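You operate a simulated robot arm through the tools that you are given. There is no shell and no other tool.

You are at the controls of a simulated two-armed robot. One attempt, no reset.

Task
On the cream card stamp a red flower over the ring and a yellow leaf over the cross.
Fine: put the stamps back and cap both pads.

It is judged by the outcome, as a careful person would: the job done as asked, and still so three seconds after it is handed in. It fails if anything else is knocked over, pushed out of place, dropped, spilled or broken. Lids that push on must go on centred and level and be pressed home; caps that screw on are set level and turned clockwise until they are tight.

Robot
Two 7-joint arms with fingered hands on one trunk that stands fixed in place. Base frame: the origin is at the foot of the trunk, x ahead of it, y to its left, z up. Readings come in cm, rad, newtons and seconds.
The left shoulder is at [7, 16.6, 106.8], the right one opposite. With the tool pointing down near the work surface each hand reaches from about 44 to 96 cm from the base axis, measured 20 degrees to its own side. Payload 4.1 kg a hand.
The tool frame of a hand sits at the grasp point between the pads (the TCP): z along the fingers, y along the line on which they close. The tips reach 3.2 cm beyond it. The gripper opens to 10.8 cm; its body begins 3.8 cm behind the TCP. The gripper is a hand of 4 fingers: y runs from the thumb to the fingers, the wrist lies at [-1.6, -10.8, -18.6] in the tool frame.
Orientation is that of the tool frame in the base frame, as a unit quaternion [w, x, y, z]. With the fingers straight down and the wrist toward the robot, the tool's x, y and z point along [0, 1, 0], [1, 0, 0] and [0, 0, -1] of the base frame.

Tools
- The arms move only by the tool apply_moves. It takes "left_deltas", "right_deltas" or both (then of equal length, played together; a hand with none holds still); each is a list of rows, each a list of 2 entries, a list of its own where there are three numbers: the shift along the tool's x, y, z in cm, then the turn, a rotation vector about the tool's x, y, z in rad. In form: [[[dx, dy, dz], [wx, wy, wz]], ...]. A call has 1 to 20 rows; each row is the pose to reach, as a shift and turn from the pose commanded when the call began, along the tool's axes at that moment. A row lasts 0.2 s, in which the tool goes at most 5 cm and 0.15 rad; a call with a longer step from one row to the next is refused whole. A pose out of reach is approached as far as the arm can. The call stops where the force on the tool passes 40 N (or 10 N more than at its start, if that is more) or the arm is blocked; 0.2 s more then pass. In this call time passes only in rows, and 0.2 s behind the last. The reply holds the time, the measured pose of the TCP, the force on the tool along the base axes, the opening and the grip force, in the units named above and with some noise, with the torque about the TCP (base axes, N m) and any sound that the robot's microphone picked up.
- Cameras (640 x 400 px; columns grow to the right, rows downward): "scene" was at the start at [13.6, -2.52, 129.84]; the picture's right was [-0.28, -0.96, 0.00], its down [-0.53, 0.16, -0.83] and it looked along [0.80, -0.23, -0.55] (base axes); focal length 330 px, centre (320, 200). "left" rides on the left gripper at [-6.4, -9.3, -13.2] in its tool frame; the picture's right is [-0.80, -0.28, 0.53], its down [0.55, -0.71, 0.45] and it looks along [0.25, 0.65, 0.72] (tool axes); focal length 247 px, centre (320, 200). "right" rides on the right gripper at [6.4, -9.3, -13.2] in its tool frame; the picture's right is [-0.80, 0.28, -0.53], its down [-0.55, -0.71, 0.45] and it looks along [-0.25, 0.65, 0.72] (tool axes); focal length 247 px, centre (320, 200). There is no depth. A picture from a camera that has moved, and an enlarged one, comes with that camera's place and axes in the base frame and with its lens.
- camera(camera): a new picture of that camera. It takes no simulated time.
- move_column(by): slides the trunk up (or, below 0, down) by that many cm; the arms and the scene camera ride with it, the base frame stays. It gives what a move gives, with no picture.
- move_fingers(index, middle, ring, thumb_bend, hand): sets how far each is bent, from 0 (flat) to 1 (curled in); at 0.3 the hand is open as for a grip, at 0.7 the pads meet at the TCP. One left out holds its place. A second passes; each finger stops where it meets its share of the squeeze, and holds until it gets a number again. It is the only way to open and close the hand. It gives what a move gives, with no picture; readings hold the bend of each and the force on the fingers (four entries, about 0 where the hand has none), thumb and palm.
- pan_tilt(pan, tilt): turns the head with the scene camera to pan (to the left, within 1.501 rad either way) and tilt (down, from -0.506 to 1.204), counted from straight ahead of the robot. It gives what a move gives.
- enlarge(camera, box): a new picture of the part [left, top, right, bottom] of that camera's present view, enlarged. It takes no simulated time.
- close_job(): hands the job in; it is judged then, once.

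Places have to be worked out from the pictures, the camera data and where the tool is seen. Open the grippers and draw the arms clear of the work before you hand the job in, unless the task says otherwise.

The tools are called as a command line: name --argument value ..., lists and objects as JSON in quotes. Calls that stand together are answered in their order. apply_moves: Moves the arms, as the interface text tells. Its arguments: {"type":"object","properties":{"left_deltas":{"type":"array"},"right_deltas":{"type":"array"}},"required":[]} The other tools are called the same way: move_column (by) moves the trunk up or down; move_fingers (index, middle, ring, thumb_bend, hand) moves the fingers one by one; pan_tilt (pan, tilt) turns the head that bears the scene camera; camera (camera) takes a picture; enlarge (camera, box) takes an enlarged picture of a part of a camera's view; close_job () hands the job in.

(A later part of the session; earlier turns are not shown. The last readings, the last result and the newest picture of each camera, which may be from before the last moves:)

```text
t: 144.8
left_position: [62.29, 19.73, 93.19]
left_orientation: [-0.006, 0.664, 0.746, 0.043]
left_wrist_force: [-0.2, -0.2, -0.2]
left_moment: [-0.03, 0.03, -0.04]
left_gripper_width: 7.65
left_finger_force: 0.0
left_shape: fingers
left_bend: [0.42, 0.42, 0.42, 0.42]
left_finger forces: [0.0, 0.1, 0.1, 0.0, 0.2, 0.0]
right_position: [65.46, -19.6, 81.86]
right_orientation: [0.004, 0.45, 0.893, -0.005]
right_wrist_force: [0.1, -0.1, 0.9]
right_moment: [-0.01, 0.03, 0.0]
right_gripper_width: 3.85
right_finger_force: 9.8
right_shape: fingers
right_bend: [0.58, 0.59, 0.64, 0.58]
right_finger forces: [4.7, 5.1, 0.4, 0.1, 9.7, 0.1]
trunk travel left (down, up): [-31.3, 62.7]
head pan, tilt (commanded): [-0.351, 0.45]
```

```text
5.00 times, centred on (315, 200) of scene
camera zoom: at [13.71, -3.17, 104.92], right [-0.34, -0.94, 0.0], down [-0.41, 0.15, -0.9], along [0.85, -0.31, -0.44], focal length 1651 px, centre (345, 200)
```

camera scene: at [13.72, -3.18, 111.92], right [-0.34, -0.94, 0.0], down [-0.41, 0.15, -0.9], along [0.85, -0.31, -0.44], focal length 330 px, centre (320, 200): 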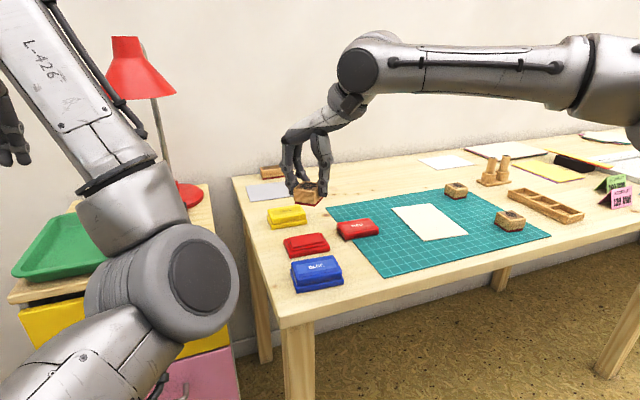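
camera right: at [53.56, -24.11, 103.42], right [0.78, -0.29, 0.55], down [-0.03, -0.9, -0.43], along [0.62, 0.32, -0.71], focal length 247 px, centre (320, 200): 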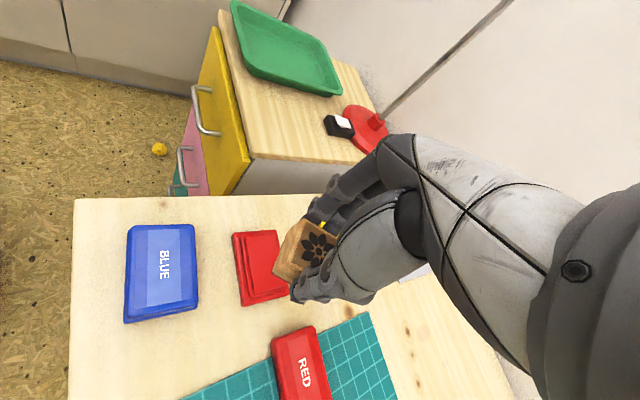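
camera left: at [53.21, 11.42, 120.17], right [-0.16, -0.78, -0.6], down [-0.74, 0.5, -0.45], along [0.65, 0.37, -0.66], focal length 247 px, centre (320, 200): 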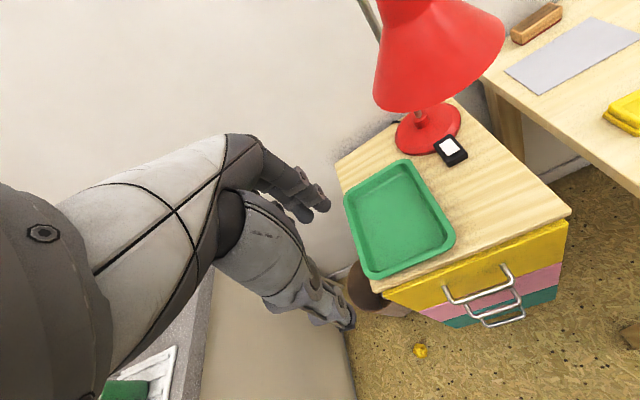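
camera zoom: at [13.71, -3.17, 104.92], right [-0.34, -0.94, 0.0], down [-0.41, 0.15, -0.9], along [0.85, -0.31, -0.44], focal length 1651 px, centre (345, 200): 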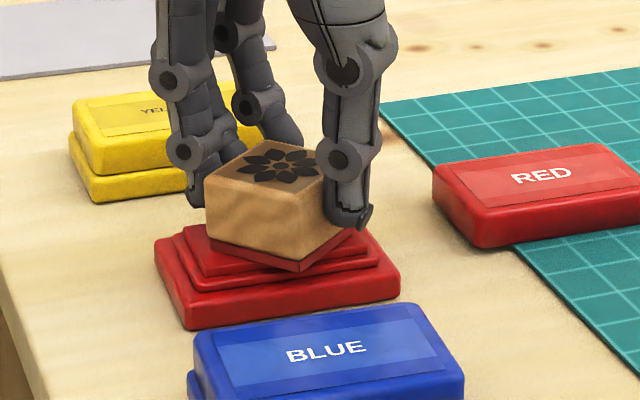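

Just touching. I press further until a few newtons of contact force build up.

apply_moves --right_deltas '[[[0, 0, 0.15], [0, 0, 0]], [[0, 0, 0.3], [0, 0, 0]], [[0, 0, 0.45], [0, 0, 0]]]'

enlarge --camera "scene" --box '[270, 160, 360, 240]'

```text
t: 145.6
left_position: [62.16, 19.89, 93.16]
left_orientation: [-0.006, 0.664, 0.746, 0.043]
left_wrist_force: [-0.1, -0.1, -0.4]
left_moment: [0.02, 0.01, 0.03]
left_gripper_width: 7.69
left_finger_force: 0.0
left_shape: fingers
left_bend: [0.42, 0.42, 0.42, 0.42]
left_finger forces: [0.1, 0.1, 0.0, 0.1, 0.1, 0.0]
right_position: [65.55, -19.45, 81.69]
right_orientation: [0.007, 0.45, 0.893, -0.005]
right_wrist_force: [1.4, -1.1, 15.6]
right_moment: [0.0, -0.11, 0.0]
right_gripper_width: 3.83
right_finger_force: 11.5
right_shape: fingers
right_bend: [0.59, 0.59, 0.64, 0.58]
right_finger forces: [5.3, 6.5, 0.5, 0.0, 11.3, 0.0]
trunk travel left (down, up): [-31.3, 62.7]
head pan, tilt (commanded): [-0.351, 0.45]
```

```text
5.00 times, centred on (315, 200) of scene
camera zoom: at [13.58, -3.14, 104.96], right [-0.34, -0.94, 0.0], down [-0.41, 0.15, -0.9], along [0.85, -0.31, -0.43], focal length 1651 px, centre (345, 200)
```

zoom: 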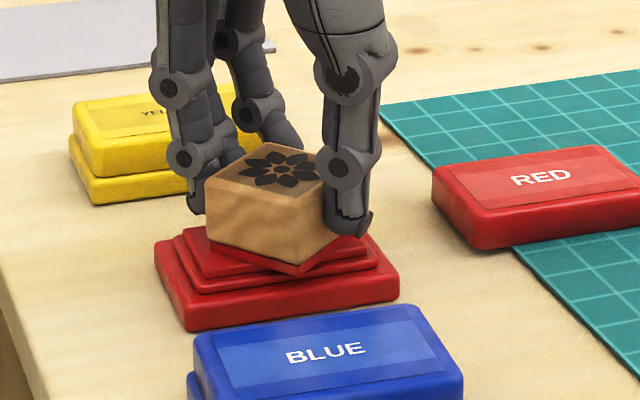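

Pressed flat with about 15 N, so the stamp should be well inked. I lift it straight off, raise the trunk a little and carry it back toward the card.

apply_moves --right_deltas '[[[0, 0, -0.4], [0, 0, 0]], [[0, 0, -1.2], [0, 0, 0]], [[0, 0, -2.2], [0, 0, 0]]]'

move_column --by 6

enlarge --camera "scene" --box '[250, 120, 390, 260]'

apply_moves --right_deltas '[[[-1.2, -1.5, 0], [0, 0, 0]], [[-3.2, -3.2, 0], [0, 0, 0]], [[-5.2, -4.9, 0], [0, 0, 0]], [[-7.2, -6.6, 0], [0, 0, 0]], [[-9.4, -8.2, 0], [0, 0, 0]], [[-11.6, -9.6, 0], [0, 0, 0]], [[-13.8, -11.0, 0], [0, 0, 0]], [[-16.0, -12.4, 0], [0, 0, 0]], [[-18.4, -13.6, 0], [0, 0, 0]], [[-20.8, -14.6, 0], [0, 0, 0]], [[-22.8, -15.2, 0], [0, 0, 0]]]'

camera --camera "scene"

```text
t: 146.4
left_position: [62.23, 19.76, 93.1]
left_orientation: [-0.006, 0.664, 0.747, 0.042]
left_wrist_force: [0.0, 0.3, 0.3]
left_moment: [0.02, 0.02, -0.02]
left_gripper_width: 7.7
left_finger_force: 0.1
left_shape: fingers
left_bend: [0.42, 0.42, 0.42, 0.42]
left_finger forces: [0.1, 0.0, 0.1, 0.0, 0.0, 0.0]
right_position: [65.43, -19.48, 83.47]
right_orientation: [0.005, 0.45, 0.893, -0.006]
right_wrist_force: [-0.7, 0.4, 0.0]
right_moment: [0.0, 0.0, 0.01]
right_gripper_width: 3.84
right_finger_force: 10.3
right_shape: fingers
right_bend: [0.58, 0.59, 0.64, 0.58]
right_finger forces: [5.0, 5.3, 0.4, 0.0, 10.3, 0.0]
trunk travel left (down, up): [-31.3, 62.7]
head pan, tilt (commanded): [-0.351, 0.45]
```

```text
t: 147.4
left_position: [62.35, 19.82, 99.02]
left_orientation: [-0.007, 0.664, 0.747, 0.042]
left_wrist_force: [-0.5, 0.8, -1.0]
left_moment: [0.01, 0.03, 0.01]
left_gripper_width: 7.69
left_finger_force: 0.1
left_shape: fingers
left_bend: [0.42, 0.42, 0.42, 0.42]
left_finger forces: [0.0, 0.0, 0.1, 0.0, 0.0, 0.0]
right_position: [65.49, -19.64, 89.66]
right_orientation: [0.004, 0.45, 0.893, -0.006]
right_wrist_force: [0.7, 0.2, -0.7]
right_moment: [0.01, 0.0, 0.0]
right_gripper_width: 3.84
right_finger_force: 10.8
right_shape: fingers
right_bend: [0.58, 0.59, 0.64, 0.58]
right_finger forces: [5.0, 5.3, 0.3, 0.0, 10.2, 0.1]
trunk travel left (down, up): [-37.3, 56.7]
head pan, tilt (commanded): [-0.351, 0.45]
```

```text
2.86 times, centred on (320, 190) of scene
camera zoom: at [13.76, -3.18, 110.9], right [-0.34, -0.94, 0.0], down [-0.41, 0.15, -0.9], along [0.85, -0.31, -0.44], focal length 943 px, centre (320, 229)
```

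zoom: 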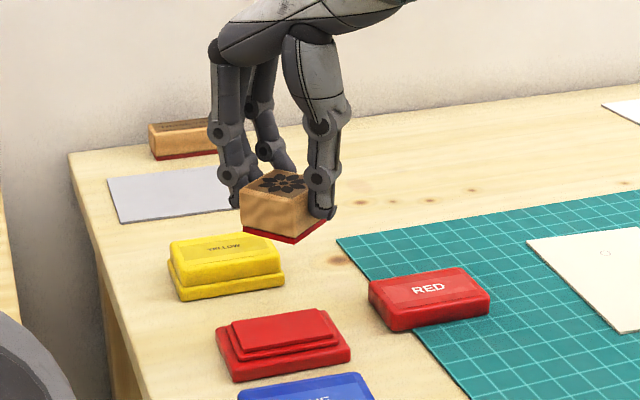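

```text
t: 149.8
left_position: [62.35, 19.81, 99.04]
left_orientation: [-0.007, 0.664, 0.746, 0.042]
left_wrist_force: [-0.2, 0.1, 0.2]
left_moment: [0.01, 0.0, 0.0]
left_gripper_width: 7.69
left_finger_force: 0.0
left_shape: fingers
left_bend: [0.42, 0.42, 0.42, 0.42]
left_finger forces: [0.0, 0.0, 0.1, 0.1, 0.0, 0.0]
right_position: [66.77, -46.85, 89.83]
right_orientation: [0.004, 0.45, 0.893, -0.006]
right_wrist_force: [0.6, -0.3, -0.2]
right_moment: [0.0, 0.02, -0.01]
right_gripper_width: 3.83
right_finger_force: 10.4
right_shape: fingers
right_bend: [0.58, 0.59, 0.64, 0.58]
right_finger forces: [4.9, 5.2, 0.4, 0.0, 10.2, 0.1]
trunk travel left (down, up): [-37.3, 56.7]
head pan, tilt (commanded): [-0.351, 0.45]
```

```text
taken
camera scene: at [13.75, -3.2, 110.91], right [-0.34, -0.94, 0.0], down [-0.41, 0.15, -0.9], along [0.85, -0.31, -0.44], focal length 330 px, centre (320, 200)
```

scene: 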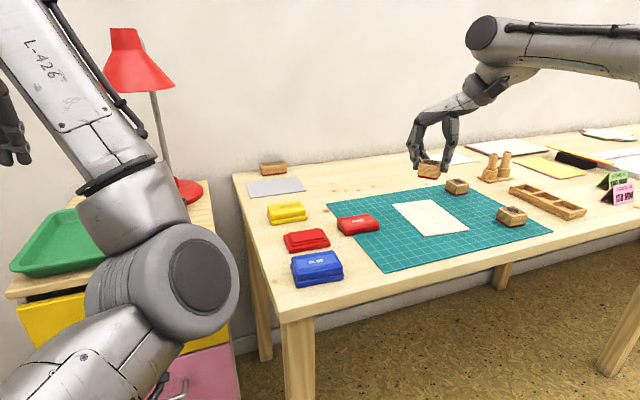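

The stamp's face is now visibly bright red, so the inking worked. I turn the hand to yaw ≈0 and move above the ring.

apply_moves --right_deltas '[[[-0.6, 0.3, 0], [0, 0, 0.11]], [[-1.1, 0.6, 0], [0, 0, 0.22]], [[-1.7, 0.9, 0], [0, 0, 0.33]], [[-2.3, 1.2, 0], [0, 0, 0.44]], [[-2.9, 1.5, 0], [0, 0, 0.55]], [[-3.4, 1.78, 0], [0, 0, 0.66]]]'

enlarge --camera "right" --box '[160, 160, 360, 340]'

enlarge --camera "scene" --box '[380, 120, 500, 240]'

```text
t: 151.2
left_position: [62.31, 19.72, 99.09]
left_orientation: [-0.006, 0.664, 0.747, 0.043]
left_wrist_force: [0.6, -0.3, 0.6]
left_moment: [0.02, 0.02, -0.03]
left_gripper_width: 7.68
left_finger_force: 0.1
left_shape: fingers
left_bend: [0.42, 0.42, 0.42, 0.42]
left_finger forces: [0.0, 0.0, 0.1, 0.1, 0.0, 0.0]
right_position: [70.26, -48.61, 90.01]
right_orientation: [0.006, 0.716, 0.698, -0.004]
right_wrist_force: [0.1, 0.3, -0.1]
right_moment: [0.01, -0.01, 0.01]
right_gripper_width: 3.83
right_finger_force: 10.3
right_shape: fingers
right_bend: [0.58, 0.59, 0.64, 0.58]
right_finger forces: [4.8, 5.2, 0.4, 0.0, 10.2, 0.0]
trunk travel left (down, up): [-37.3, 56.7]
head pan, tilt (commanded): [-0.351, 0.45]
```

```text
2.22 times, centred on (260, 250) of right
camera zoom: at [61.13, -41.82, 102.95], right [0.26, -0.8, 0.54], down [-0.72, -0.54, -0.44], along [0.64, -0.28, -0.71], focal length 549 px, centre (453, 89)
```

zoom: 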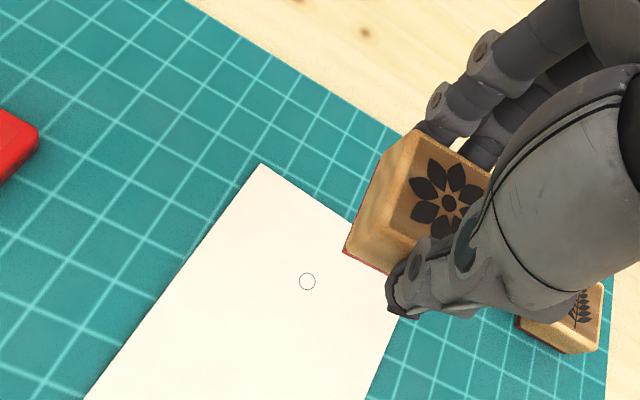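

```text
3.33 times, centred on (440, 180) of scene
camera zoom: at [13.73, -3.16, 110.91], right [-0.34, -0.94, 0.0], down [-0.41, 0.15, -0.9], along [0.85, -0.31, -0.44], focal length 1101 px, centre (-80, 267)
```

zoom: 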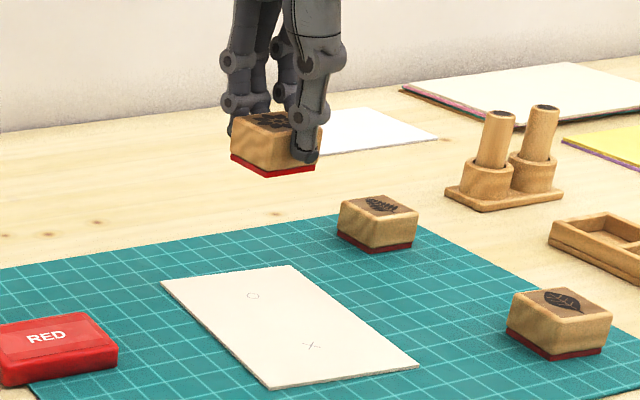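

The stamp's centre (69.9, -48.6) lines up with the ring (69.9, -48.6) within a millimetre or so. I lower the trunk 8.3 cm to bring it just above the card.

move_column --by -8.3

enlarge --camera "right" --box '[160, 160, 360, 340]'

enlarge --camera "scene" --box '[380, 120, 500, 240]'

```text
t: 152.3
left_position: [62.24, 19.93, 90.84]
left_orientation: [-0.007, 0.664, 0.747, 0.042]
left_wrist_force: [-0.4, 0.2, -1.4]
left_moment: [-0.02, 0.01, -0.01]
left_gripper_width: 7.7
left_finger_force: 0.1
left_shape: fingers
left_bend: [0.42, 0.42, 0.42, 0.42]
left_finger forces: [0.0, 0.1, 0.0, 0.0, 0.0, 0.0]
right_position: [70.2, -48.61, 81.71]
right_orientation: [0.006, 0.716, 0.698, -0.004]
right_wrist_force: [0.0, 0.4, 0.6]
right_moment: [0.03, 0.0, -0.01]
right_gripper_width: 3.85
right_finger_force: 10.3
right_shape: fingers
right_bend: [0.58, 0.59, 0.64, 0.58]
right_finger forces: [4.9, 5.2, 0.5, 0.0, 10.2, 0.0]
trunk travel left (down, up): [-29.0, 65.0]
head pan, tilt (commanded): [-0.351, 0.45]
```

```text
2.22 times, centred on (260, 250) of right
camera zoom: at [61.08, -41.84, 94.67], right [0.26, -0.8, 0.54], down [-0.72, -0.54, -0.44], along [0.65, -0.27, -0.71], focal length 549 px, centre (453, 89)
```

zoom: 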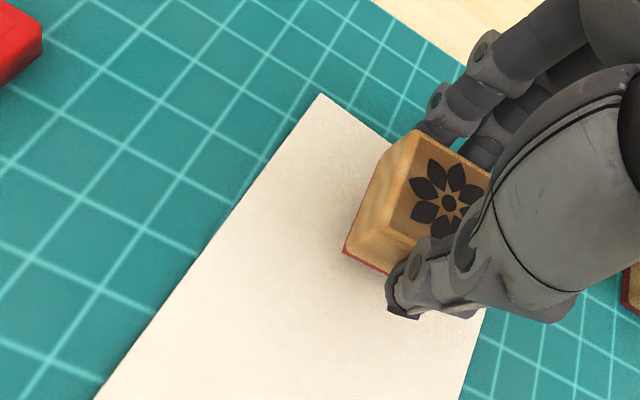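

```text
3.33 times, centred on (440, 180) of scene
camera zoom: at [13.69, -3.17, 102.62], right [-0.34, -0.94, 0.0], down [-0.41, 0.15, -0.9], along [0.85, -0.31, -0.44], focal length 1101 px, centre (-80, 267)
```

zoom: 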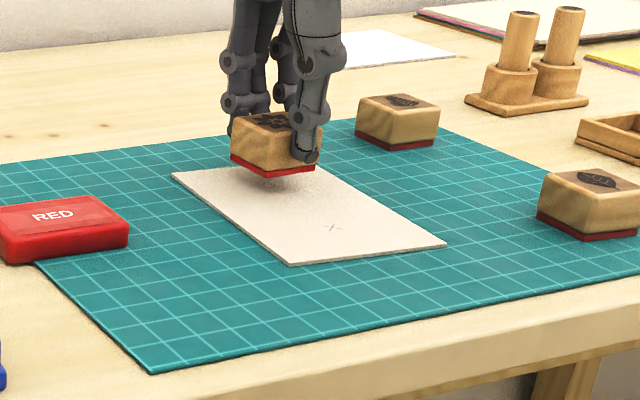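

The stamp is about 1.5 cm above the card. I lower straight down in small steps and press.

apply_moves --right_deltas '[[[0, 0, 0.3], [0, 0, 0]], [[0, 0, 0.6], [0, 0, 0]], [[0, 0, 0.9], [0, 0, 0]], [[0, 0, 1.15], [0, 0, 0]]]'

enlarge --camera "scene" --box '[400, 140, 480, 220]'

```text
t: 153.3
left_position: [62.33, 19.78, 90.62]
left_orientation: [-0.006, 0.664, 0.746, 0.043]
left_wrist_force: [-0.4, 0.2, 0.6]
left_moment: [-0.01, 0.01, 0.02]
left_gripper_width: 7.71
left_finger_force: 0.0
left_shape: fingers
left_bend: [0.42, 0.42, 0.42, 0.42]
left_finger forces: [0.0, 0.1, 0.1, 0.0, 0.0, 0.1]
right_position: [70.21, -48.68, 80.56]
right_orientation: [0.006, 0.716, 0.698, -0.004]
right_wrist_force: [0.1, -0.1, -0.5]
right_moment: [0.0, 0.03, 0.07]
right_gripper_width: 3.84
right_finger_force: 10.4
right_shape: fingers
right_bend: [0.58, 0.59, 0.64, 0.58]
right_finger forces: [4.9, 5.2, 0.4, 0.1, 10.2, 0.0]
trunk travel left (down, up): [-29.0, 65.0]
head pan, tilt (commanded): [-0.351, 0.45]
```

```text
5.00 times, centred on (440, 180) of scene
camera zoom: at [13.72, -3.18, 102.61], right [-0.34, -0.94, 0.0], down [-0.41, 0.15, -0.9], along [0.85, -0.31, -0.44], focal length 1651 px, centre (-280, 300)
```

zoom: 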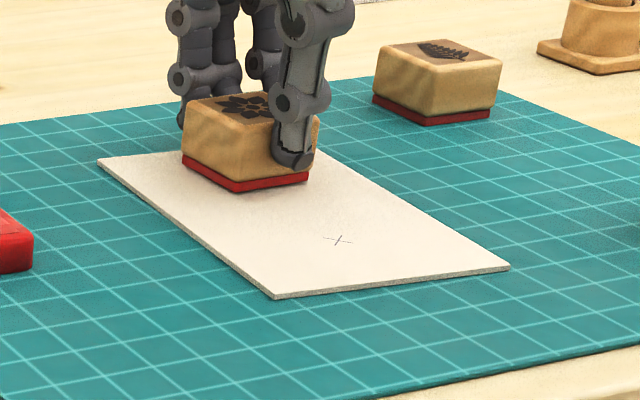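

The scene view also puts the stamp's centre at about (70.0, -48.7), right over the ring. I press it down.

apply_moves --right_deltas '[[[0, 0, 0.15], [0, 0, 0]], [[0, 0, 0.3], [0, 0, 0]], [[0, 0, 0.45], [0, 0, 0]], [[0, 0, 0.6], [0, 0, 0]]]'

enlarge --camera "scene" --box '[400, 140, 480, 220]'

```text
t: 154.3
left_position: [62.05, 19.95, 90.89]
left_orientation: [-0.007, 0.664, 0.746, 0.043]
left_wrist_force: [0.1, -0.9, -0.3]
left_moment: [0.0, 0.0, 0.03]
left_gripper_width: 7.69
left_finger_force: 0.1
left_shape: fingers
left_bend: [0.42, 0.42, 0.42, 0.42]
left_finger forces: [0.0, 0.0, 0.1, 0.0, 0.0, 0.0]
right_position: [70.22, -48.51, 80.11]
right_orientation: [0.006, 0.716, 0.698, -0.003]
right_wrist_force: [3.0, -3.7, 14.5]
right_moment: [-0.11, -0.12, 0.01]
right_gripper_width: 3.82
right_finger_force: 12.1
right_shape: fingers
right_bend: [0.58, 0.59, 0.64, 0.58]
right_finger forces: [6.1, 6.9, 0.7, 0.0, 10.6, 0.0]
trunk travel left (down, up): [-29.0, 65.0]
head pan, tilt (commanded): [-0.351, 0.45]
```

```text
5.00 times, centred on (440, 180) of scene
camera zoom: at [13.59, -3.11, 102.66], right [-0.34, -0.94, 0.0], down [-0.41, 0.15, -0.9], along [0.85, -0.31, -0.43], focal length 1651 px, centre (-280, 300)
```

zoom: 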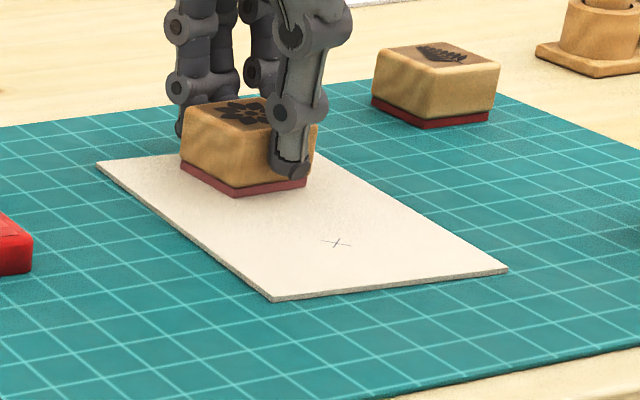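

Pressed with about 14 N, and the rubber has changed tone, so ink was transferred. I lift straight up and look at the print.

apply_moves --right_deltas '[[[0, 0, -0.4], [0, 0, 0]], [[0, 0, -1.0], [0, 0, 0]], [[0, 0, -2.0], [0, 0, 0]], [[0, 0, -3.5], [0, 0, 0]]]'

move_column --by 8

enlarge --camera "scene" --box '[380, 150, 500, 260]'

enlarge --camera "right" --box '[140, 160, 340, 380]'

```text
t: 155.3
left_position: [62.12, 19.81, 90.81]
left_orientation: [-0.006, 0.664, 0.746, 0.043]
left_wrist_force: [-0.5, 0.1, 0.2]
left_moment: [-0.03, 0.01, 0.0]
left_gripper_width: 7.68
left_finger_force: 0.0
left_shape: fingers
left_bend: [0.42, 0.42, 0.42, 0.42]
left_finger forces: [0.0, 0.0, 0.0, 0.0, 0.1, 0.0]
right_position: [70.12, -48.59, 83.41]
right_orientation: [0.006, 0.716, 0.698, -0.005]
right_wrist_force: [-0.3, 0.1, -0.4]
right_moment: [0.01, -0.01, -0.02]
right_gripper_width: 3.87
right_finger_force: 10.7
right_shape: fingers
right_bend: [0.58, 0.59, 0.64, 0.58]
right_finger forces: [5.1, 5.5, 0.4, 0.1, 10.7, 0.0]
trunk travel left (down, up): [-29.0, 65.0]
head pan, tilt (commanded): [-0.351, 0.45]
```

```text
t: 156.5
left_position: [62.39, 19.75, 98.8]
left_orientation: [-0.007, 0.664, 0.746, 0.042]
left_wrist_force: [-0.5, 1.1, -1.1]
left_moment: [-0.03, 0.01, 0.01]
left_gripper_width: 7.71
left_finger_force: 0.1
left_shape: fingers
left_bend: [0.42, 0.42, 0.42, 0.42]
left_finger forces: [0.1, 0.0, 0.1, 0.0, 0.0, 0.0]
right_position: [70.27, -48.5, 91.43]
right_orientation: [0.005, 0.717, 0.697, -0.005]
right_wrist_force: [0.7, 0.1, -0.5]
right_moment: [0.04, -0.01, 0.02]
right_gripper_width: 3.82
right_finger_force: 11.0
right_shape: fingers
right_bend: [0.58, 0.59, 0.64, 0.58]
right_finger forces: [5.0, 5.5, 0.4, 0.0, 10.6, 0.0]
trunk travel left (down, up): [-37.0, 57.0]
head pan, tilt (commanded): [-0.351, 0.45]
```

```text
3.64 times, centred on (440, 205) of scene
camera zoom: at [13.76, -3.19, 110.6], right [-0.34, -0.94, 0.0], down [-0.41, 0.15, -0.9], along [0.85, -0.31, -0.44], focal length 1201 px, centre (-116, 182)
```

zoom: 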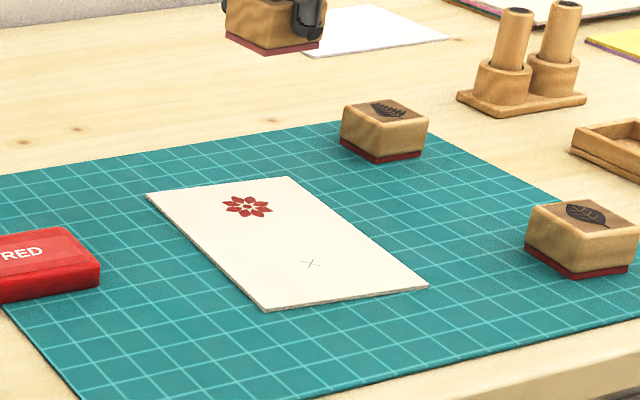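

```text
1.82 times, centred on (240, 270) of right
camera zoom: at [61.16, -41.85, 104.38], right [0.26, -0.8, 0.54], down [-0.72, -0.54, -0.44], along [0.64, -0.27, -0.71], focal length 449 px, centre (466, 73)
```

zoom: 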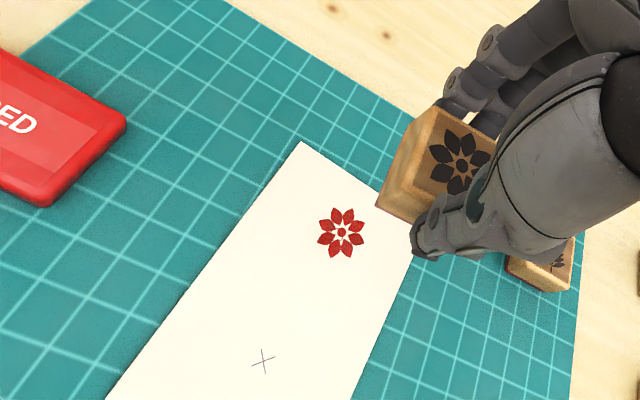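

The red flower is printed right over the ring. Now I return the flower stamp to its original spot (66.65, -63.05): I raise the trunk to the height used for picking it up and move over.

move_column --by 10

apply_moves --right_deltas '[[[-1.5, -0.3, 1.5], [0, 0, 0.01]], [[-3.5, -0.8, 3.0], [0, 0, 0.02]], [[-6.0, -1.4, 5.0], [0, 0, 0.03]], [[-8.5, -2.0, 7.0], [0, 0, 0.04]], [[-11.0, -2.6, 9.0], [0, 0, 0.045]], [[-13.0, -3.0, 11.0], [0, 0, 0.045]], [[-14.3, -3.3, 13.0], [0, 0, 0.045]]]'

camera --camera "scene"

camera --camera "right"

```text
t: 157.8
left_position: [62.34, 19.62, 108.65]
left_orientation: [-0.007, 0.664, 0.747, 0.042]
left_wrist_force: [-0.4, 0.2, 0.2]
left_moment: [-0.01, 0.02, 0.01]
left_gripper_width: 7.68
left_finger_force: 0.0
left_shape: fingers
left_bend: [0.42, 0.42, 0.42, 0.42]
left_finger forces: [0.0, 0.0, 0.0, 0.0, 0.1, 0.1]
right_position: [70.38, -48.61, 101.4]
right_orientation: [0.005, 0.716, 0.698, -0.004]
right_wrist_force: [-0.1, -0.4, -0.4]
right_moment: [-0.03, 0.01, 0.02]
right_gripper_width: 3.85
right_finger_force: 10.6
right_shape: fingers
right_bend: [0.58, 0.59, 0.64, 0.58]
right_finger forces: [5.0, 5.5, 0.4, 0.0, 10.6, 0.1]
trunk travel left (down, up): [-47.0, 47.0]
head pan, tilt (commanded): [-0.351, 0.45]
```

```text
t: 159.4
left_position: [62.32, 19.69, 108.78]
left_orientation: [-0.007, 0.664, 0.747, 0.043]
left_wrist_force: [0.2, -0.5, -0.4]
left_moment: [0.01, 0.0, 0.03]
left_gripper_width: 7.68
left_finger_force: 0.1
left_shape: fingers
left_bend: [0.42, 0.42, 0.42, 0.42]
left_finger forces: [0.0, 0.0, 0.1, 0.0, 0.1, 0.0]
right_position: [66.53, -63.13, 88.41]
right_orientation: [0.006, 0.731, 0.683, -0.004]
right_wrist_force: [0.0, 0.2, -0.6]
right_moment: [0.0, -0.01, 0.01]
right_gripper_width: 3.81
right_finger_force: 10.5
right_shape: fingers
right_bend: [0.58, 0.59, 0.64, 0.58]
right_finger forces: [4.9, 5.4, 0.4, 0.1, 10.4, 0.0]
trunk travel left (down, up): [-47.0, 47.0]
head pan, tilt (commanded): [-0.351, 0.45]
```

```text
taken
camera scene: at [13.77, -3.24, 120.61], right [-0.34, -0.94, 0.0], down [-0.41, 0.15, -0.9], along [0.85, -0.31, -0.44], focal length 330 px, centre (320, 200)
```

scene: 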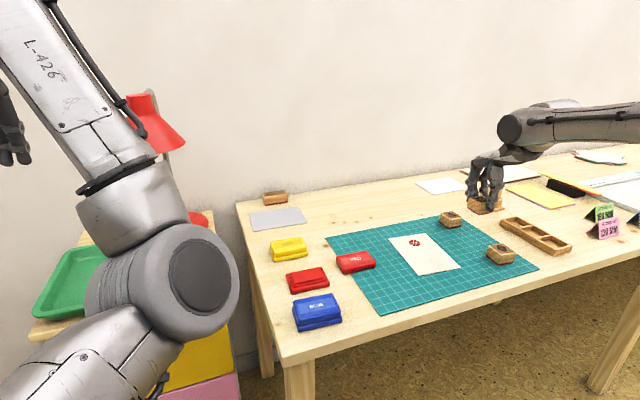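

```text
taken
camera right: at [57.73, -55.96, 101.49], right [0.23, -0.81, 0.54], down [-0.74, -0.51, -0.44], along [0.63, -0.3, -0.71], focal length 247 px, centre (320, 200)
```

right: 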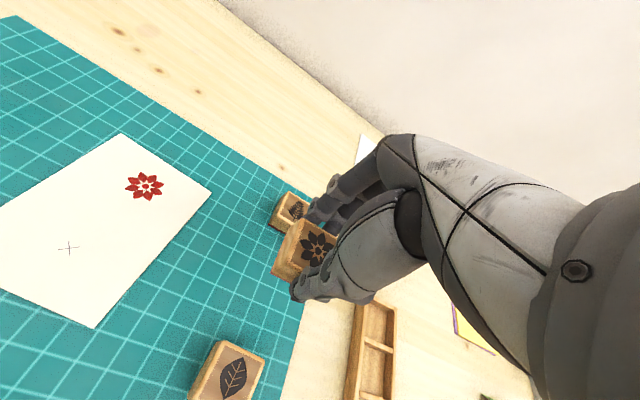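

The print looks clean. The hand is nearly over the stamp's old spot; I correct by a few millimetres and lower to just above the mat.

apply_moves --right_deltas '[[[0.1, 0.2, 1.5], [0, 0, 0]], [[0.17, 0.38, 3.0], [0, 0, 0]], [[0.17, 0.38, 4.5], [0, 0, 0]], [[0.17, 0.38, 6.0], [0, 0, 0]], [[0.17, 0.38, 7.0], [0, 0, 0]], [[0.17, 0.38, 7.7], [0, 0, 0]]]'

enlarge --camera "scene" --box '[430, 170, 540, 270]'

enlarge --camera "right" --box '[180, 160, 360, 340]'

```text
t: 160.8
left_position: [62.38, 19.76, 108.84]
left_orientation: [-0.007, 0.664, 0.746, 0.042]
left_wrist_force: [0.0, 0.1, 0.6]
left_moment: [0.0, 0.02, 0.0]
left_gripper_width: 7.67
left_finger_force: 0.1
left_shape: fingers
left_bend: [0.42, 0.42, 0.42, 0.42]
left_finger forces: [0.0, 0.1, 0.1, 0.1, 0.0, 0.0]
right_position: [67.1, -62.86, 80.86]
right_orientation: [0.006, 0.731, 0.682, -0.005]
right_wrist_force: [-0.1, 0.5, -0.6]
right_moment: [0.0, -0.01, 0.06]
right_gripper_width: 3.83
right_finger_force: 11.2
right_shape: fingers
right_bend: [0.58, 0.59, 0.64, 0.58]
right_finger forces: [5.0, 5.4, 0.3, 0.0, 10.4, 0.1]
trunk travel left (down, up): [-47.0, 47.0]
head pan, tilt (commanded): [-0.351, 0.45]
```

```text
4.00 times, centred on (485, 220) of scene
camera zoom: at [13.76, -3.17, 120.61], right [-0.34, -0.94, 0.0], down [-0.41, 0.15, -0.9], along [0.85, -0.31, -0.44], focal length 1321 px, centre (-340, 120)
```

zoom: 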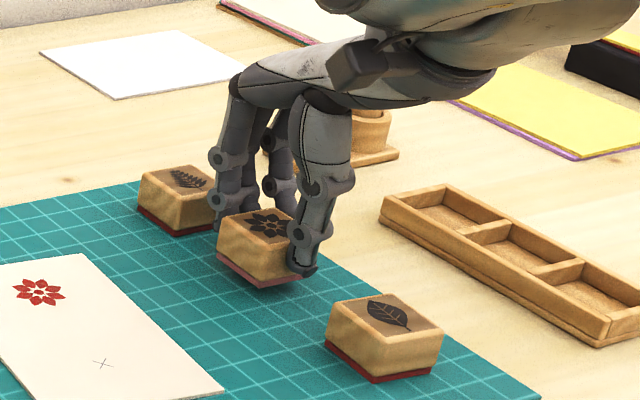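

```text
2.22 times, centred on (270, 250) of right
camera zoom: at [58.3, -55.69, 93.93], right [0.23, -0.81, 0.54], down [-0.74, -0.51, -0.44], along [0.63, -0.3, -0.71], focal length 549 px, centre (431, 89)
```

zoom: 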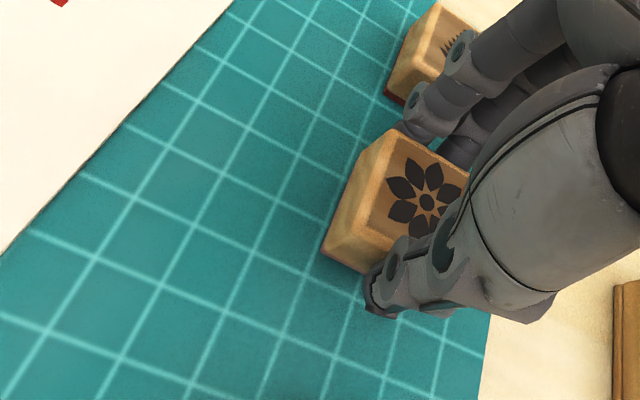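

Well placed. I lower the last bit until it touches the mat.

apply_moves --right_deltas '[[[-0.1, -0.1, 0.3], [0, 0, 0]], [[-0.1, -0.15, 0.6], [0, 0, 0]], [[-0.1, -0.15, 0.85], [0, 0, 0]], [[-0.1, -0.15, 1.0], [0, 0, 0]]]'

enlarge --camera "scene" --box '[440, 190, 510, 250]'

```text
t: 161.8
left_position: [62.14, 19.85, 108.82]
left_orientation: [-0.007, 0.664, 0.747, 0.043]
left_wrist_force: [0.5, 0.0, -0.7]
left_moment: [-0.02, -0.05, -0.01]
left_gripper_width: 7.71
left_finger_force: 0.1
left_shape: fingers
left_bend: [0.42, 0.42, 0.42, 0.42]
left_finger forces: [0.1, 0.0, 0.1, 0.0, 0.0, 0.0]
right_position: [66.99, -63.06, 80.02]
right_orientation: [0.006, 0.731, 0.683, -0.003]
right_wrist_force: [0.2, -0.1, 0.3]
right_moment: [0.0, -0.05, 0.0]
right_gripper_width: 3.81
right_finger_force: 11.0
right_shape: fingers
right_bend: [0.58, 0.59, 0.64, 0.58]
right_finger forces: [5.1, 5.4, 0.5, 0.0, 10.6, 0.1]
trunk travel left (down, up): [-47.0, 47.0]
head pan, tilt (commanded): [-0.351, 0.45]
```

```text
6.67 times, centred on (475, 220) of scene
camera zoom: at [13.7, -3.16, 120.62], right [-0.34, -0.94, 0.0], down [-0.41, 0.15, -0.9], along [0.85, -0.31, -0.44], focal length 2201 px, centre (-713, 67)
```

zoom: 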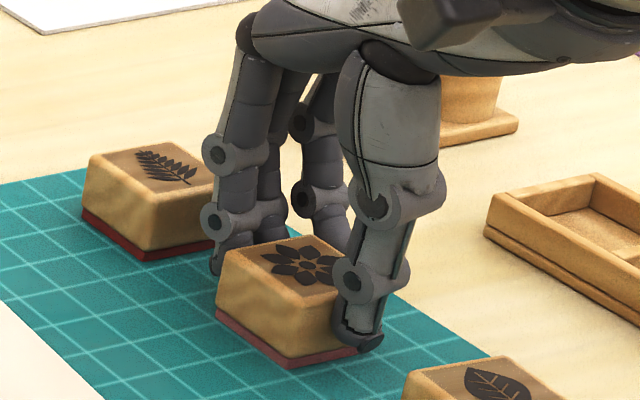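

The stamp is down on the mat. I release it gently, a little at a time.

apply_moves --right_deltas '[[[0, 0, 0.08], [0, 0, 0]]]'

move_fingers --hand "right" --index 0.53 --middle 0.53 --ring 0.53 --thumb_bend 0.53

move_fingers --hand "right" --index 0.46 --middle 0.46 --ring 0.46 --thumb_bend 0.46

apply_moves --right_deltas '[[[0, 0, -1.0], [0, 0, 0]], [[0, 0, -3.0], [0, 0, 0]], [[0, 0, -5.5], [0, 0, 0]], [[0, 0, -8.0], [0, 0, 0]]]'

enlarge --camera "scene" --box '[430, 170, 540, 270]'

enlarge --camera "right" --box '[150, 160, 350, 380]'

```text
t: 162.2
left_position: [62.26, 19.92, 108.74]
left_orientation: [-0.006, 0.664, 0.746, 0.043]
left_wrist_force: [0.4, -0.4, 0.2]
left_moment: [0.01, 0.02, -0.02]
left_gripper_width: 7.71
left_finger_force: 0.0
left_shape: fingers
left_bend: [0.42, 0.42, 0.42, 0.42]
left_finger forces: [0.1, 0.1, 0.1, 0.0, 0.0, 0.0]
right_position: [66.94, -62.98, 80.01]
right_orientation: [0.007, 0.732, 0.682, -0.004]
right_wrist_force: [-1.6, -0.3, 4.6]
right_moment: [0.0, 0.0, 0.0]
right_gripper_width: 3.84
right_finger_force: 10.7
right_shape: fingers
right_bend: [0.58, 0.59, 0.64, 0.58]
right_finger forces: [4.9, 5.3, 0.4, 0.0, 11.2, 0.0]
trunk travel left (down, up): [-47.0, 47.0]
head pan, tilt (commanded): [-0.351, 0.45]
```

```text
t: 163.2
left_position: [62.19, 19.77, 108.76]
left_orientation: [-0.006, 0.663, 0.747, 0.043]
left_wrist_force: [0.9, 1.2, -0.2]
left_moment: [-0.05, -0.01, 0.02]
left_gripper_width: 7.71
left_finger_force: 0.0
left_shape: fingers
left_bend: [0.42, 0.42, 0.42, 0.42]
left_finger forces: [0.1, 0.1, 0.0, 0.1, 0.0, 0.1]
right_position: [66.93, -63.03, 79.82]
right_orientation: [0.006, 0.731, 0.682, -0.004]
right_wrist_force: [0.1, 0.8, -1.2]
right_moment: [-0.01, -0.01, 0.0]
right_gripper_width: 4.73
right_finger_force: 0.0
right_shape: fingers
right_bend: [0.53, 0.53, 0.53, 0.53]
right_finger forces: [0.0, 0.0, 0.1, 0.0, 0.1, 0.1]
trunk travel left (down, up): [-47.0, 47.0]
head pan, tilt (commanded): [-0.351, 0.45]
```

```text
t: 164.2
left_position: [62.3, 19.75, 108.76]
left_orientation: [-0.007, 0.664, 0.747, 0.043]
left_wrist_force: [-0.9, 0.3, -0.2]
left_moment: [-0.01, -0.01, 0.0]
left_gripper_width: 7.69
left_finger_force: 0.0
left_shape: fingers
left_bend: [0.42, 0.42, 0.42, 0.42]
left_finger forces: [0.0, 0.0, 0.1, 0.1, 0.1, 0.0]
right_position: [66.9, -63.02, 79.77]
right_orientation: [0.006, 0.731, 0.682, -0.004]
right_wrist_force: [0.9, -0.8, 0.0]
right_moment: [0.0, -0.03, 0.04]
right_gripper_width: 6.61
right_finger_force: 0.6
right_shape: fingers
right_bend: [0.46, 0.46, 0.46, 0.46]
right_finger forces: [0.0, 0.2, 0.0, 0.0, 0.0, 0.1]
trunk travel left (down, up): [-47.0, 47.0]
head pan, tilt (commanded): [-0.351, 0.45]
```

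```text
t: 165.2
left_position: [62.29, 19.83, 108.73]
left_orientation: [-0.006, 0.664, 0.746, 0.043]
left_wrist_force: [-0.7, 0.2, 0.8]
left_moment: [0.02, 0.04, -0.01]
left_gripper_width: 7.7
left_finger_force: 0.2
left_shape: fingers
left_bend: [0.42, 0.42, 0.42, 0.42]
left_finger forces: [0.0, 0.0, 0.0, 0.0, 0.0, 0.0]
right_position: [66.82, -63.0, 87.89]
right_orientation: [0.006, 0.731, 0.682, -0.004]
right_wrist_force: [0.9, 0.3, -0.4]
right_moment: [0.0, -0.01, 0.01]
right_gripper_width: 6.62
right_finger_force: 0.0
right_shape: fingers
right_bend: [0.46, 0.46, 0.46, 0.46]
right_finger forces: [0.0, 0.1, 0.0, 0.0, 0.1, 0.0]
trunk travel left (down, up): [-47.0, 47.0]
head pan, tilt (commanded): [-0.351, 0.45]
```

```text
4.00 times, centred on (485, 220) of scene
camera zoom: at [13.68, -3.14, 120.62], right [-0.34, -0.94, 0.0], down [-0.41, 0.15, -0.9], along [0.85, -0.31, -0.44], focal length 1321 px, centre (-340, 120)
```

zoom: 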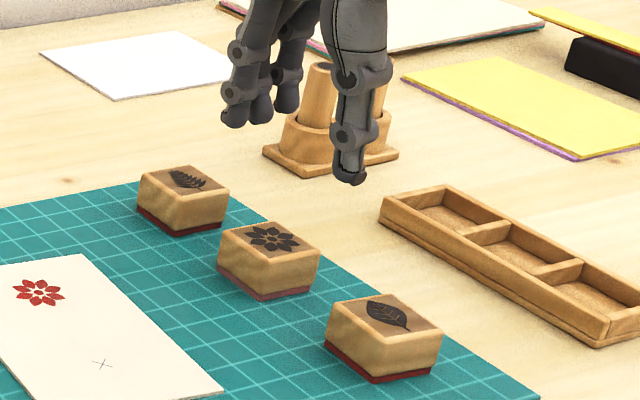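

```text
1.82 times, centred on (250, 270) of right
camera zoom: at [58.03, -55.78, 100.9], right [0.23, -0.81, 0.54], down [-0.74, -0.51, -0.44], along [0.63, -0.3, -0.71], focal length 449 px, centre (447, 73)
```

zoom: 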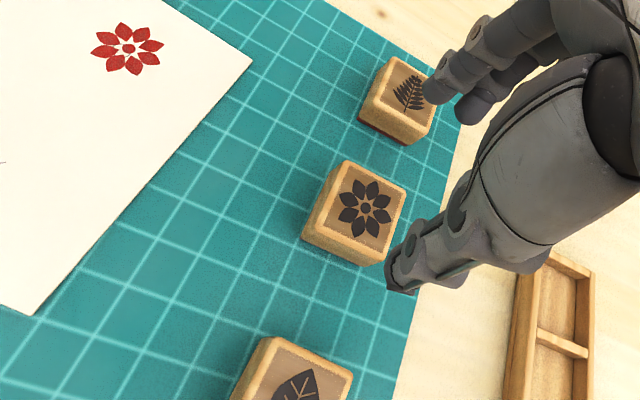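

The flower stamp stands back in line. Next, the left arm recaps the red pad: I bring the left hand down and along the safe low route below the lamp's shade, levelling it on the way.

apply_moves --left_deltas '[[[-0.23, -0.3, 3.58], [0.006, -0.008, 0.013]], [[-0.45, -0.6, 7.15], [0.012, -0.015, 0.026]], [[-0.67, -0.9, 10.63], [0.017, -0.023, 0.039]], [[-1.83, -0.95, 14.06], [0.023, -0.031, 0.052]], [[-2.98, -1.0, 17.49], [0.029, -0.038, 0.064]], [[-5.3, -0.3, 17.9], [0.035, -0.046, 0.077]], [[-7.73, 0.41, 18.25], [0.041, -0.054, 0.09]], [[-10.3, 1.3, 18.4], [0.047, -0.062, 0.103]], [[-13.0, 2.29, 18.51], [0.0524, -0.0692, 0.116]]]'

camera --camera "left"

camera --camera "scene"

```text
t: 167.4
left_position: [67.95, 11.61, 91.4]
left_orientation: [0.005, 0.689, 0.725, 0.017]
left_wrist_force: [-0.3, 0.6, 1.3]
left_moment: [0.0, 0.0, 0.0]
left_gripper_width: 7.67
left_finger_force: 0.1
left_shape: fingers
left_bend: [0.42, 0.42, 0.42, 0.42]
left_finger forces: [0.1, 0.0, 0.0, 0.0, 0.1, 0.1]
right_position: [66.87, -62.95, 87.85]
right_orientation: [0.006, 0.732, 0.682, -0.004]
right_wrist_force: [-0.4, 0.2, 0.7]
right_moment: [-0.03, 0.0, 0.03]
right_gripper_width: 6.58
right_finger_force: 0.0
right_shape: fingers
right_bend: [0.46, 0.46, 0.46, 0.46]
right_finger forces: [0.0, 0.0, 0.1, 0.1, 0.0, 0.0]
trunk travel left (down, up): [-47.0, 47.0]
head pan, tilt (commanded): [-0.351, 0.45]
stopped in row 9 (left hand): the arm was blocked; the commanded pose is now the measured one
```

```text
taken
camera left: at [58.67, 4.49, 104.03], right [-0.23, -0.8, -0.55], down [-0.72, 0.52, -0.46], along [0.66, 0.29, -0.69], focal length 247 px, centre (320, 200)
```

left: 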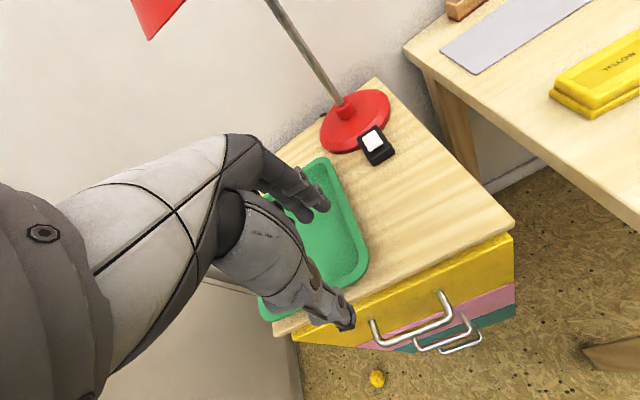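

```text
taken
camera scene: at [13.71, -3.13, 120.62], right [-0.34, -0.94, 0.0], down [-0.41, 0.15, -0.9], along [0.85, -0.31, -0.44], focal length 330 px, centre (320, 200)
```

scene: 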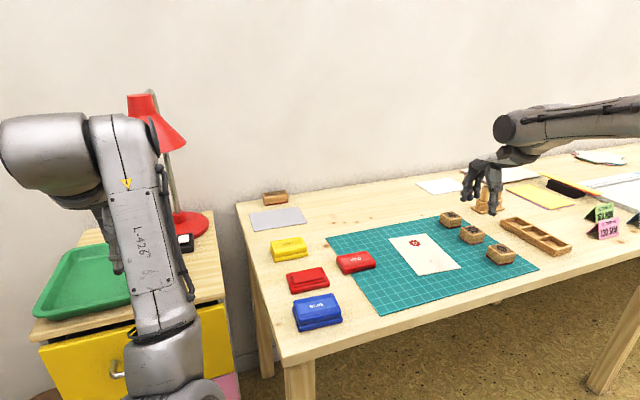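

The left arm again presses the torso when low. I raise the right hand, lower the trunk 8 cm and raise the left hand relative to the shoulder to free it.

apply_moves --right_deltas '[[[0, 0, -2.0], [0, 0, 0]], [[0, 0, -4.0], [0, 0, 0]], [[0, 0, -6.0], [0, 0, 0]], [[0, 0, -8.0], [0, 0, 0]], [[0, 0, -10.0], [0, 0, 0]]]'

move_column --by -7

apply_moves --left_deltas '[[[-0.5, 0.8, -1.0], [0, 0, 0]], [[-1.2, 1.6, -2.0], [0, 0, 0]], [[-2.2, 2.4, -3.0], [0, 0, 0]], [[-3.4, 3.2, -3.8], [0, 0, 0]], [[-4.8, 4.0, -4.3], [0, 0, 0]], [[-6.5, 4.6, -4.5], [0, 0, 0]], [[-8.2, 5.0, -4.5], [0, 0, 0]], [[-10.0, 5.4, -4.5], [0, 0, 0]]]'

camera --camera "scene"

```text
t: 168.7
left_position: [67.94, 11.5, 91.27]
left_orientation: [0.004, 0.689, 0.725, 0.016]
left_wrist_force: [-0.4, -0.8, 0.5]
left_moment: [0.0, 0.01, -0.03]
left_gripper_width: 7.67
left_finger_force: 0.1
left_shape: fingers
left_bend: [0.42, 0.42, 0.42, 0.42]
left_finger forces: [0.1, 0.0, 0.0, 0.1, 0.2, 0.0]
right_position: [66.95, -62.81, 97.97]
right_orientation: [0.007, 0.731, 0.682, -0.004]
right_wrist_force: [0.5, -0.1, -0.4]
right_moment: [0.02, 0.0, -0.03]
right_gripper_width: 6.6
right_finger_force: 0.1
right_shape: fingers
right_bend: [0.46, 0.46, 0.46, 0.46]
right_finger forces: [0.0, 0.0, 0.1, 0.0, 0.0, 0.0]
trunk travel left (down, up): [-47.0, 47.0]
head pan, tilt (commanded): [-0.351, 0.45]
```

```text
t: 169.7
left_position: [67.95, 11.55, 84.29]
left_orientation: [0.005, 0.689, 0.725, 0.016]
left_wrist_force: [-0.5, -0.5, 0.5]
left_moment: [0.03, 0.02, 0.01]
left_gripper_width: 7.67
left_finger_force: 0.1
left_shape: fingers
left_bend: [0.42, 0.42, 0.42, 0.42]
left_finger forces: [0.1, 0.1, 0.0, 0.0, 0.0, 0.0]
right_position: [66.88, -62.83, 91.02]
right_orientation: [0.005, 0.73, 0.683, -0.003]
right_wrist_force: [-0.4, 0.6, 0.3]
right_moment: [0.03, -0.05, 0.0]
right_gripper_width: 6.6
right_finger_force: 0.1
right_shape: fingers
right_bend: [0.46, 0.46, 0.46, 0.46]
right_finger forces: [0.1, 0.1, 0.0, 0.0, 0.1, 0.0]
trunk travel left (down, up): [-40.0, 54.0]
head pan, tilt (commanded): [-0.351, 0.45]
```

```text
t: 171.5
left_position: [73.58, 1.34, 88.7]
left_orientation: [0.005, 0.691, 0.723, 0.014]
left_wrist_force: [0.8, -0.7, 0.2]
left_moment: [0.02, 0.01, 0.01]
left_gripper_width: 7.7
left_finger_force: 0.0
left_shape: fingers
left_bend: [0.42, 0.42, 0.42, 0.42]
left_finger forces: [0.1, 0.0, 0.0, 0.0, 0.0, 0.0]
right_position: [66.83, -62.79, 90.89]
right_orientation: [0.005, 0.731, 0.682, -0.004]
right_wrist_force: [0.0, -0.2, 0.5]
right_moment: [-0.02, -0.04, -0.04]
right_gripper_width: 6.61
right_finger_force: 0.0
right_shape: fingers
right_bend: [0.46, 0.46, 0.46, 0.46]
right_finger forces: [0.0, 0.0, 0.0, 0.0, 0.0, 0.0]
trunk travel left (down, up): [-40.0, 54.0]
head pan, tilt (commanded): [-0.351, 0.45]
```

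```text
taken
camera scene: at [13.73, -3.21, 113.61], right [-0.34, -0.94, 0.0], down [-0.41, 0.15, -0.9], along [0.85, -0.31, -0.44], focal length 330 px, centre (320, 200)
```

scene: 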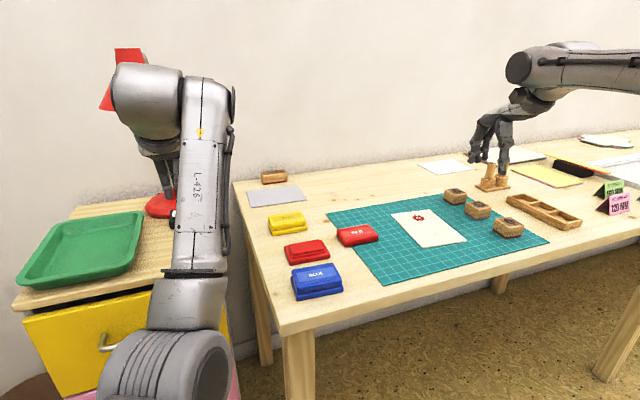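

The left arm moves freely now. I continue along the arc over the pads to the spot above the red lid at about (68.3, -31.3).

apply_moves --left_deltas '[[[-2.7, 0.8, 0], [0.004, -0.002, 0.006]], [[-5.4, 1.7, 0], [0.008, -0.004, 0.012]], [[-8.0, 2.3, 0], [0.011, -0.006, 0.018]], [[-10.5, 2.96, 0], [0.014, -0.007, 0.024]], [[-13.0, 3.2, -0.1], [0.017, -0.009, 0.03]], [[-15.5, 3.23, -0.1], [0.02, -0.01, 0.036]], [[-18.0, 2.7, -0.1], [0.024, -0.012, 0.042]], [[-20.5, 2.0, -0.2], [0.027, -0.013, 0.045]], [[-23.0, 0.7, -0.2], [0.027, -0.013, 0.045]], [[-25.3, -0.7, -0.3], [0.027, -0.013, 0.045]], [[-27.6, -2.3, -0.4], [0.027, -0.013, 0.045]], [[-29.7, -3.9, -0.4], [0.027, -0.013, 0.045]], [[-31.2, -5.3, -0.5], [0.027, -0.013, 0.045]], [[-32.4, -6.6, -0.5], [0.027, -0.013, 0.045]]]'

camera --camera "left"

camera --camera "scene"

```text
t: 174.6
left_position: [75.72, -21.76, 91.59]
left_orientation: [0.024, 0.657, 0.753, -0.026]
left_wrist_force: [0.6, -0.7, 0.4]
left_moment: [0.02, -0.01, 0.0]
left_gripper_width: 7.69
left_finger_force: 0.0
left_shape: fingers
left_bend: [0.42, 0.42, 0.42, 0.42]
left_finger forces: [0.1, 0.1, 0.0, 0.0, 0.0, 0.0]
left hand out of reach, approached as far as the arm can: row 12, 13, 14
right_position: [66.99, -62.86, 90.86]
right_orientation: [0.006, 0.731, 0.682, -0.004]
right_wrist_force: [-0.9, 0.0, -0.9]
right_moment: [0.02, 0.01, 0.0]
right_gripper_width: 6.58
right_finger_force: 0.0
right_shape: fingers
right_bend: [0.46, 0.46, 0.46, 0.46]
right_finger forces: [0.1, 0.0, 0.0, 0.0, 0.0, 0.1]
trunk travel left (down, up): [-40.0, 54.0]
head pan, tilt (commanded): [-0.351, 0.45]
stopped in row 14 (left hand): the arm was blocked; the commanded pose is now the measured one
```

```text
taken
camera left: at [67.37, -28.55, 105.09], right [-0.17, -0.87, -0.47], down [-0.77, 0.41, -0.48], along [0.61, 0.28, -0.74], focal length 247 px, centre (320, 200)
```

left: 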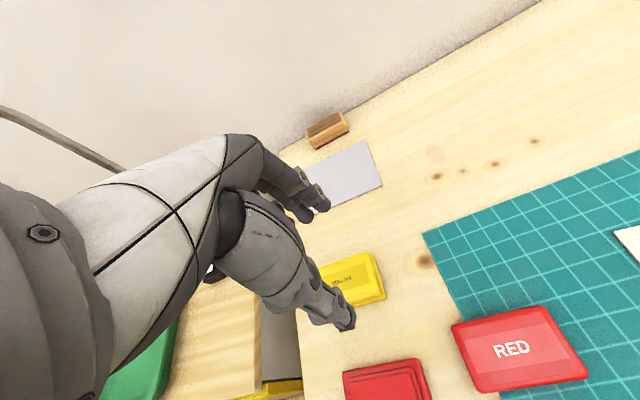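

```text
taken
camera scene: at [13.76, -3.22, 113.6], right [-0.34, -0.94, 0.0], down [-0.41, 0.15, -0.9], along [0.85, -0.31, -0.44], focal length 330 px, centre (320, 200)
```

scene: 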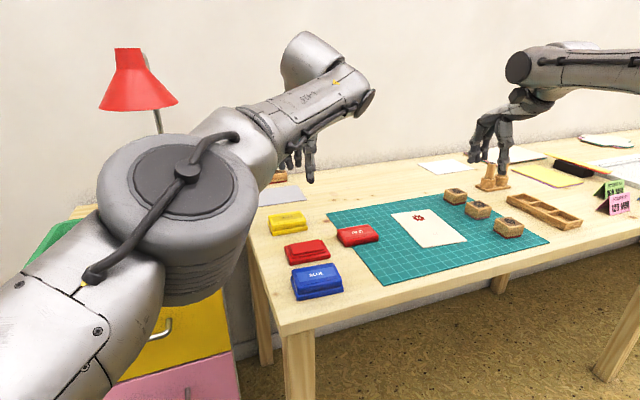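

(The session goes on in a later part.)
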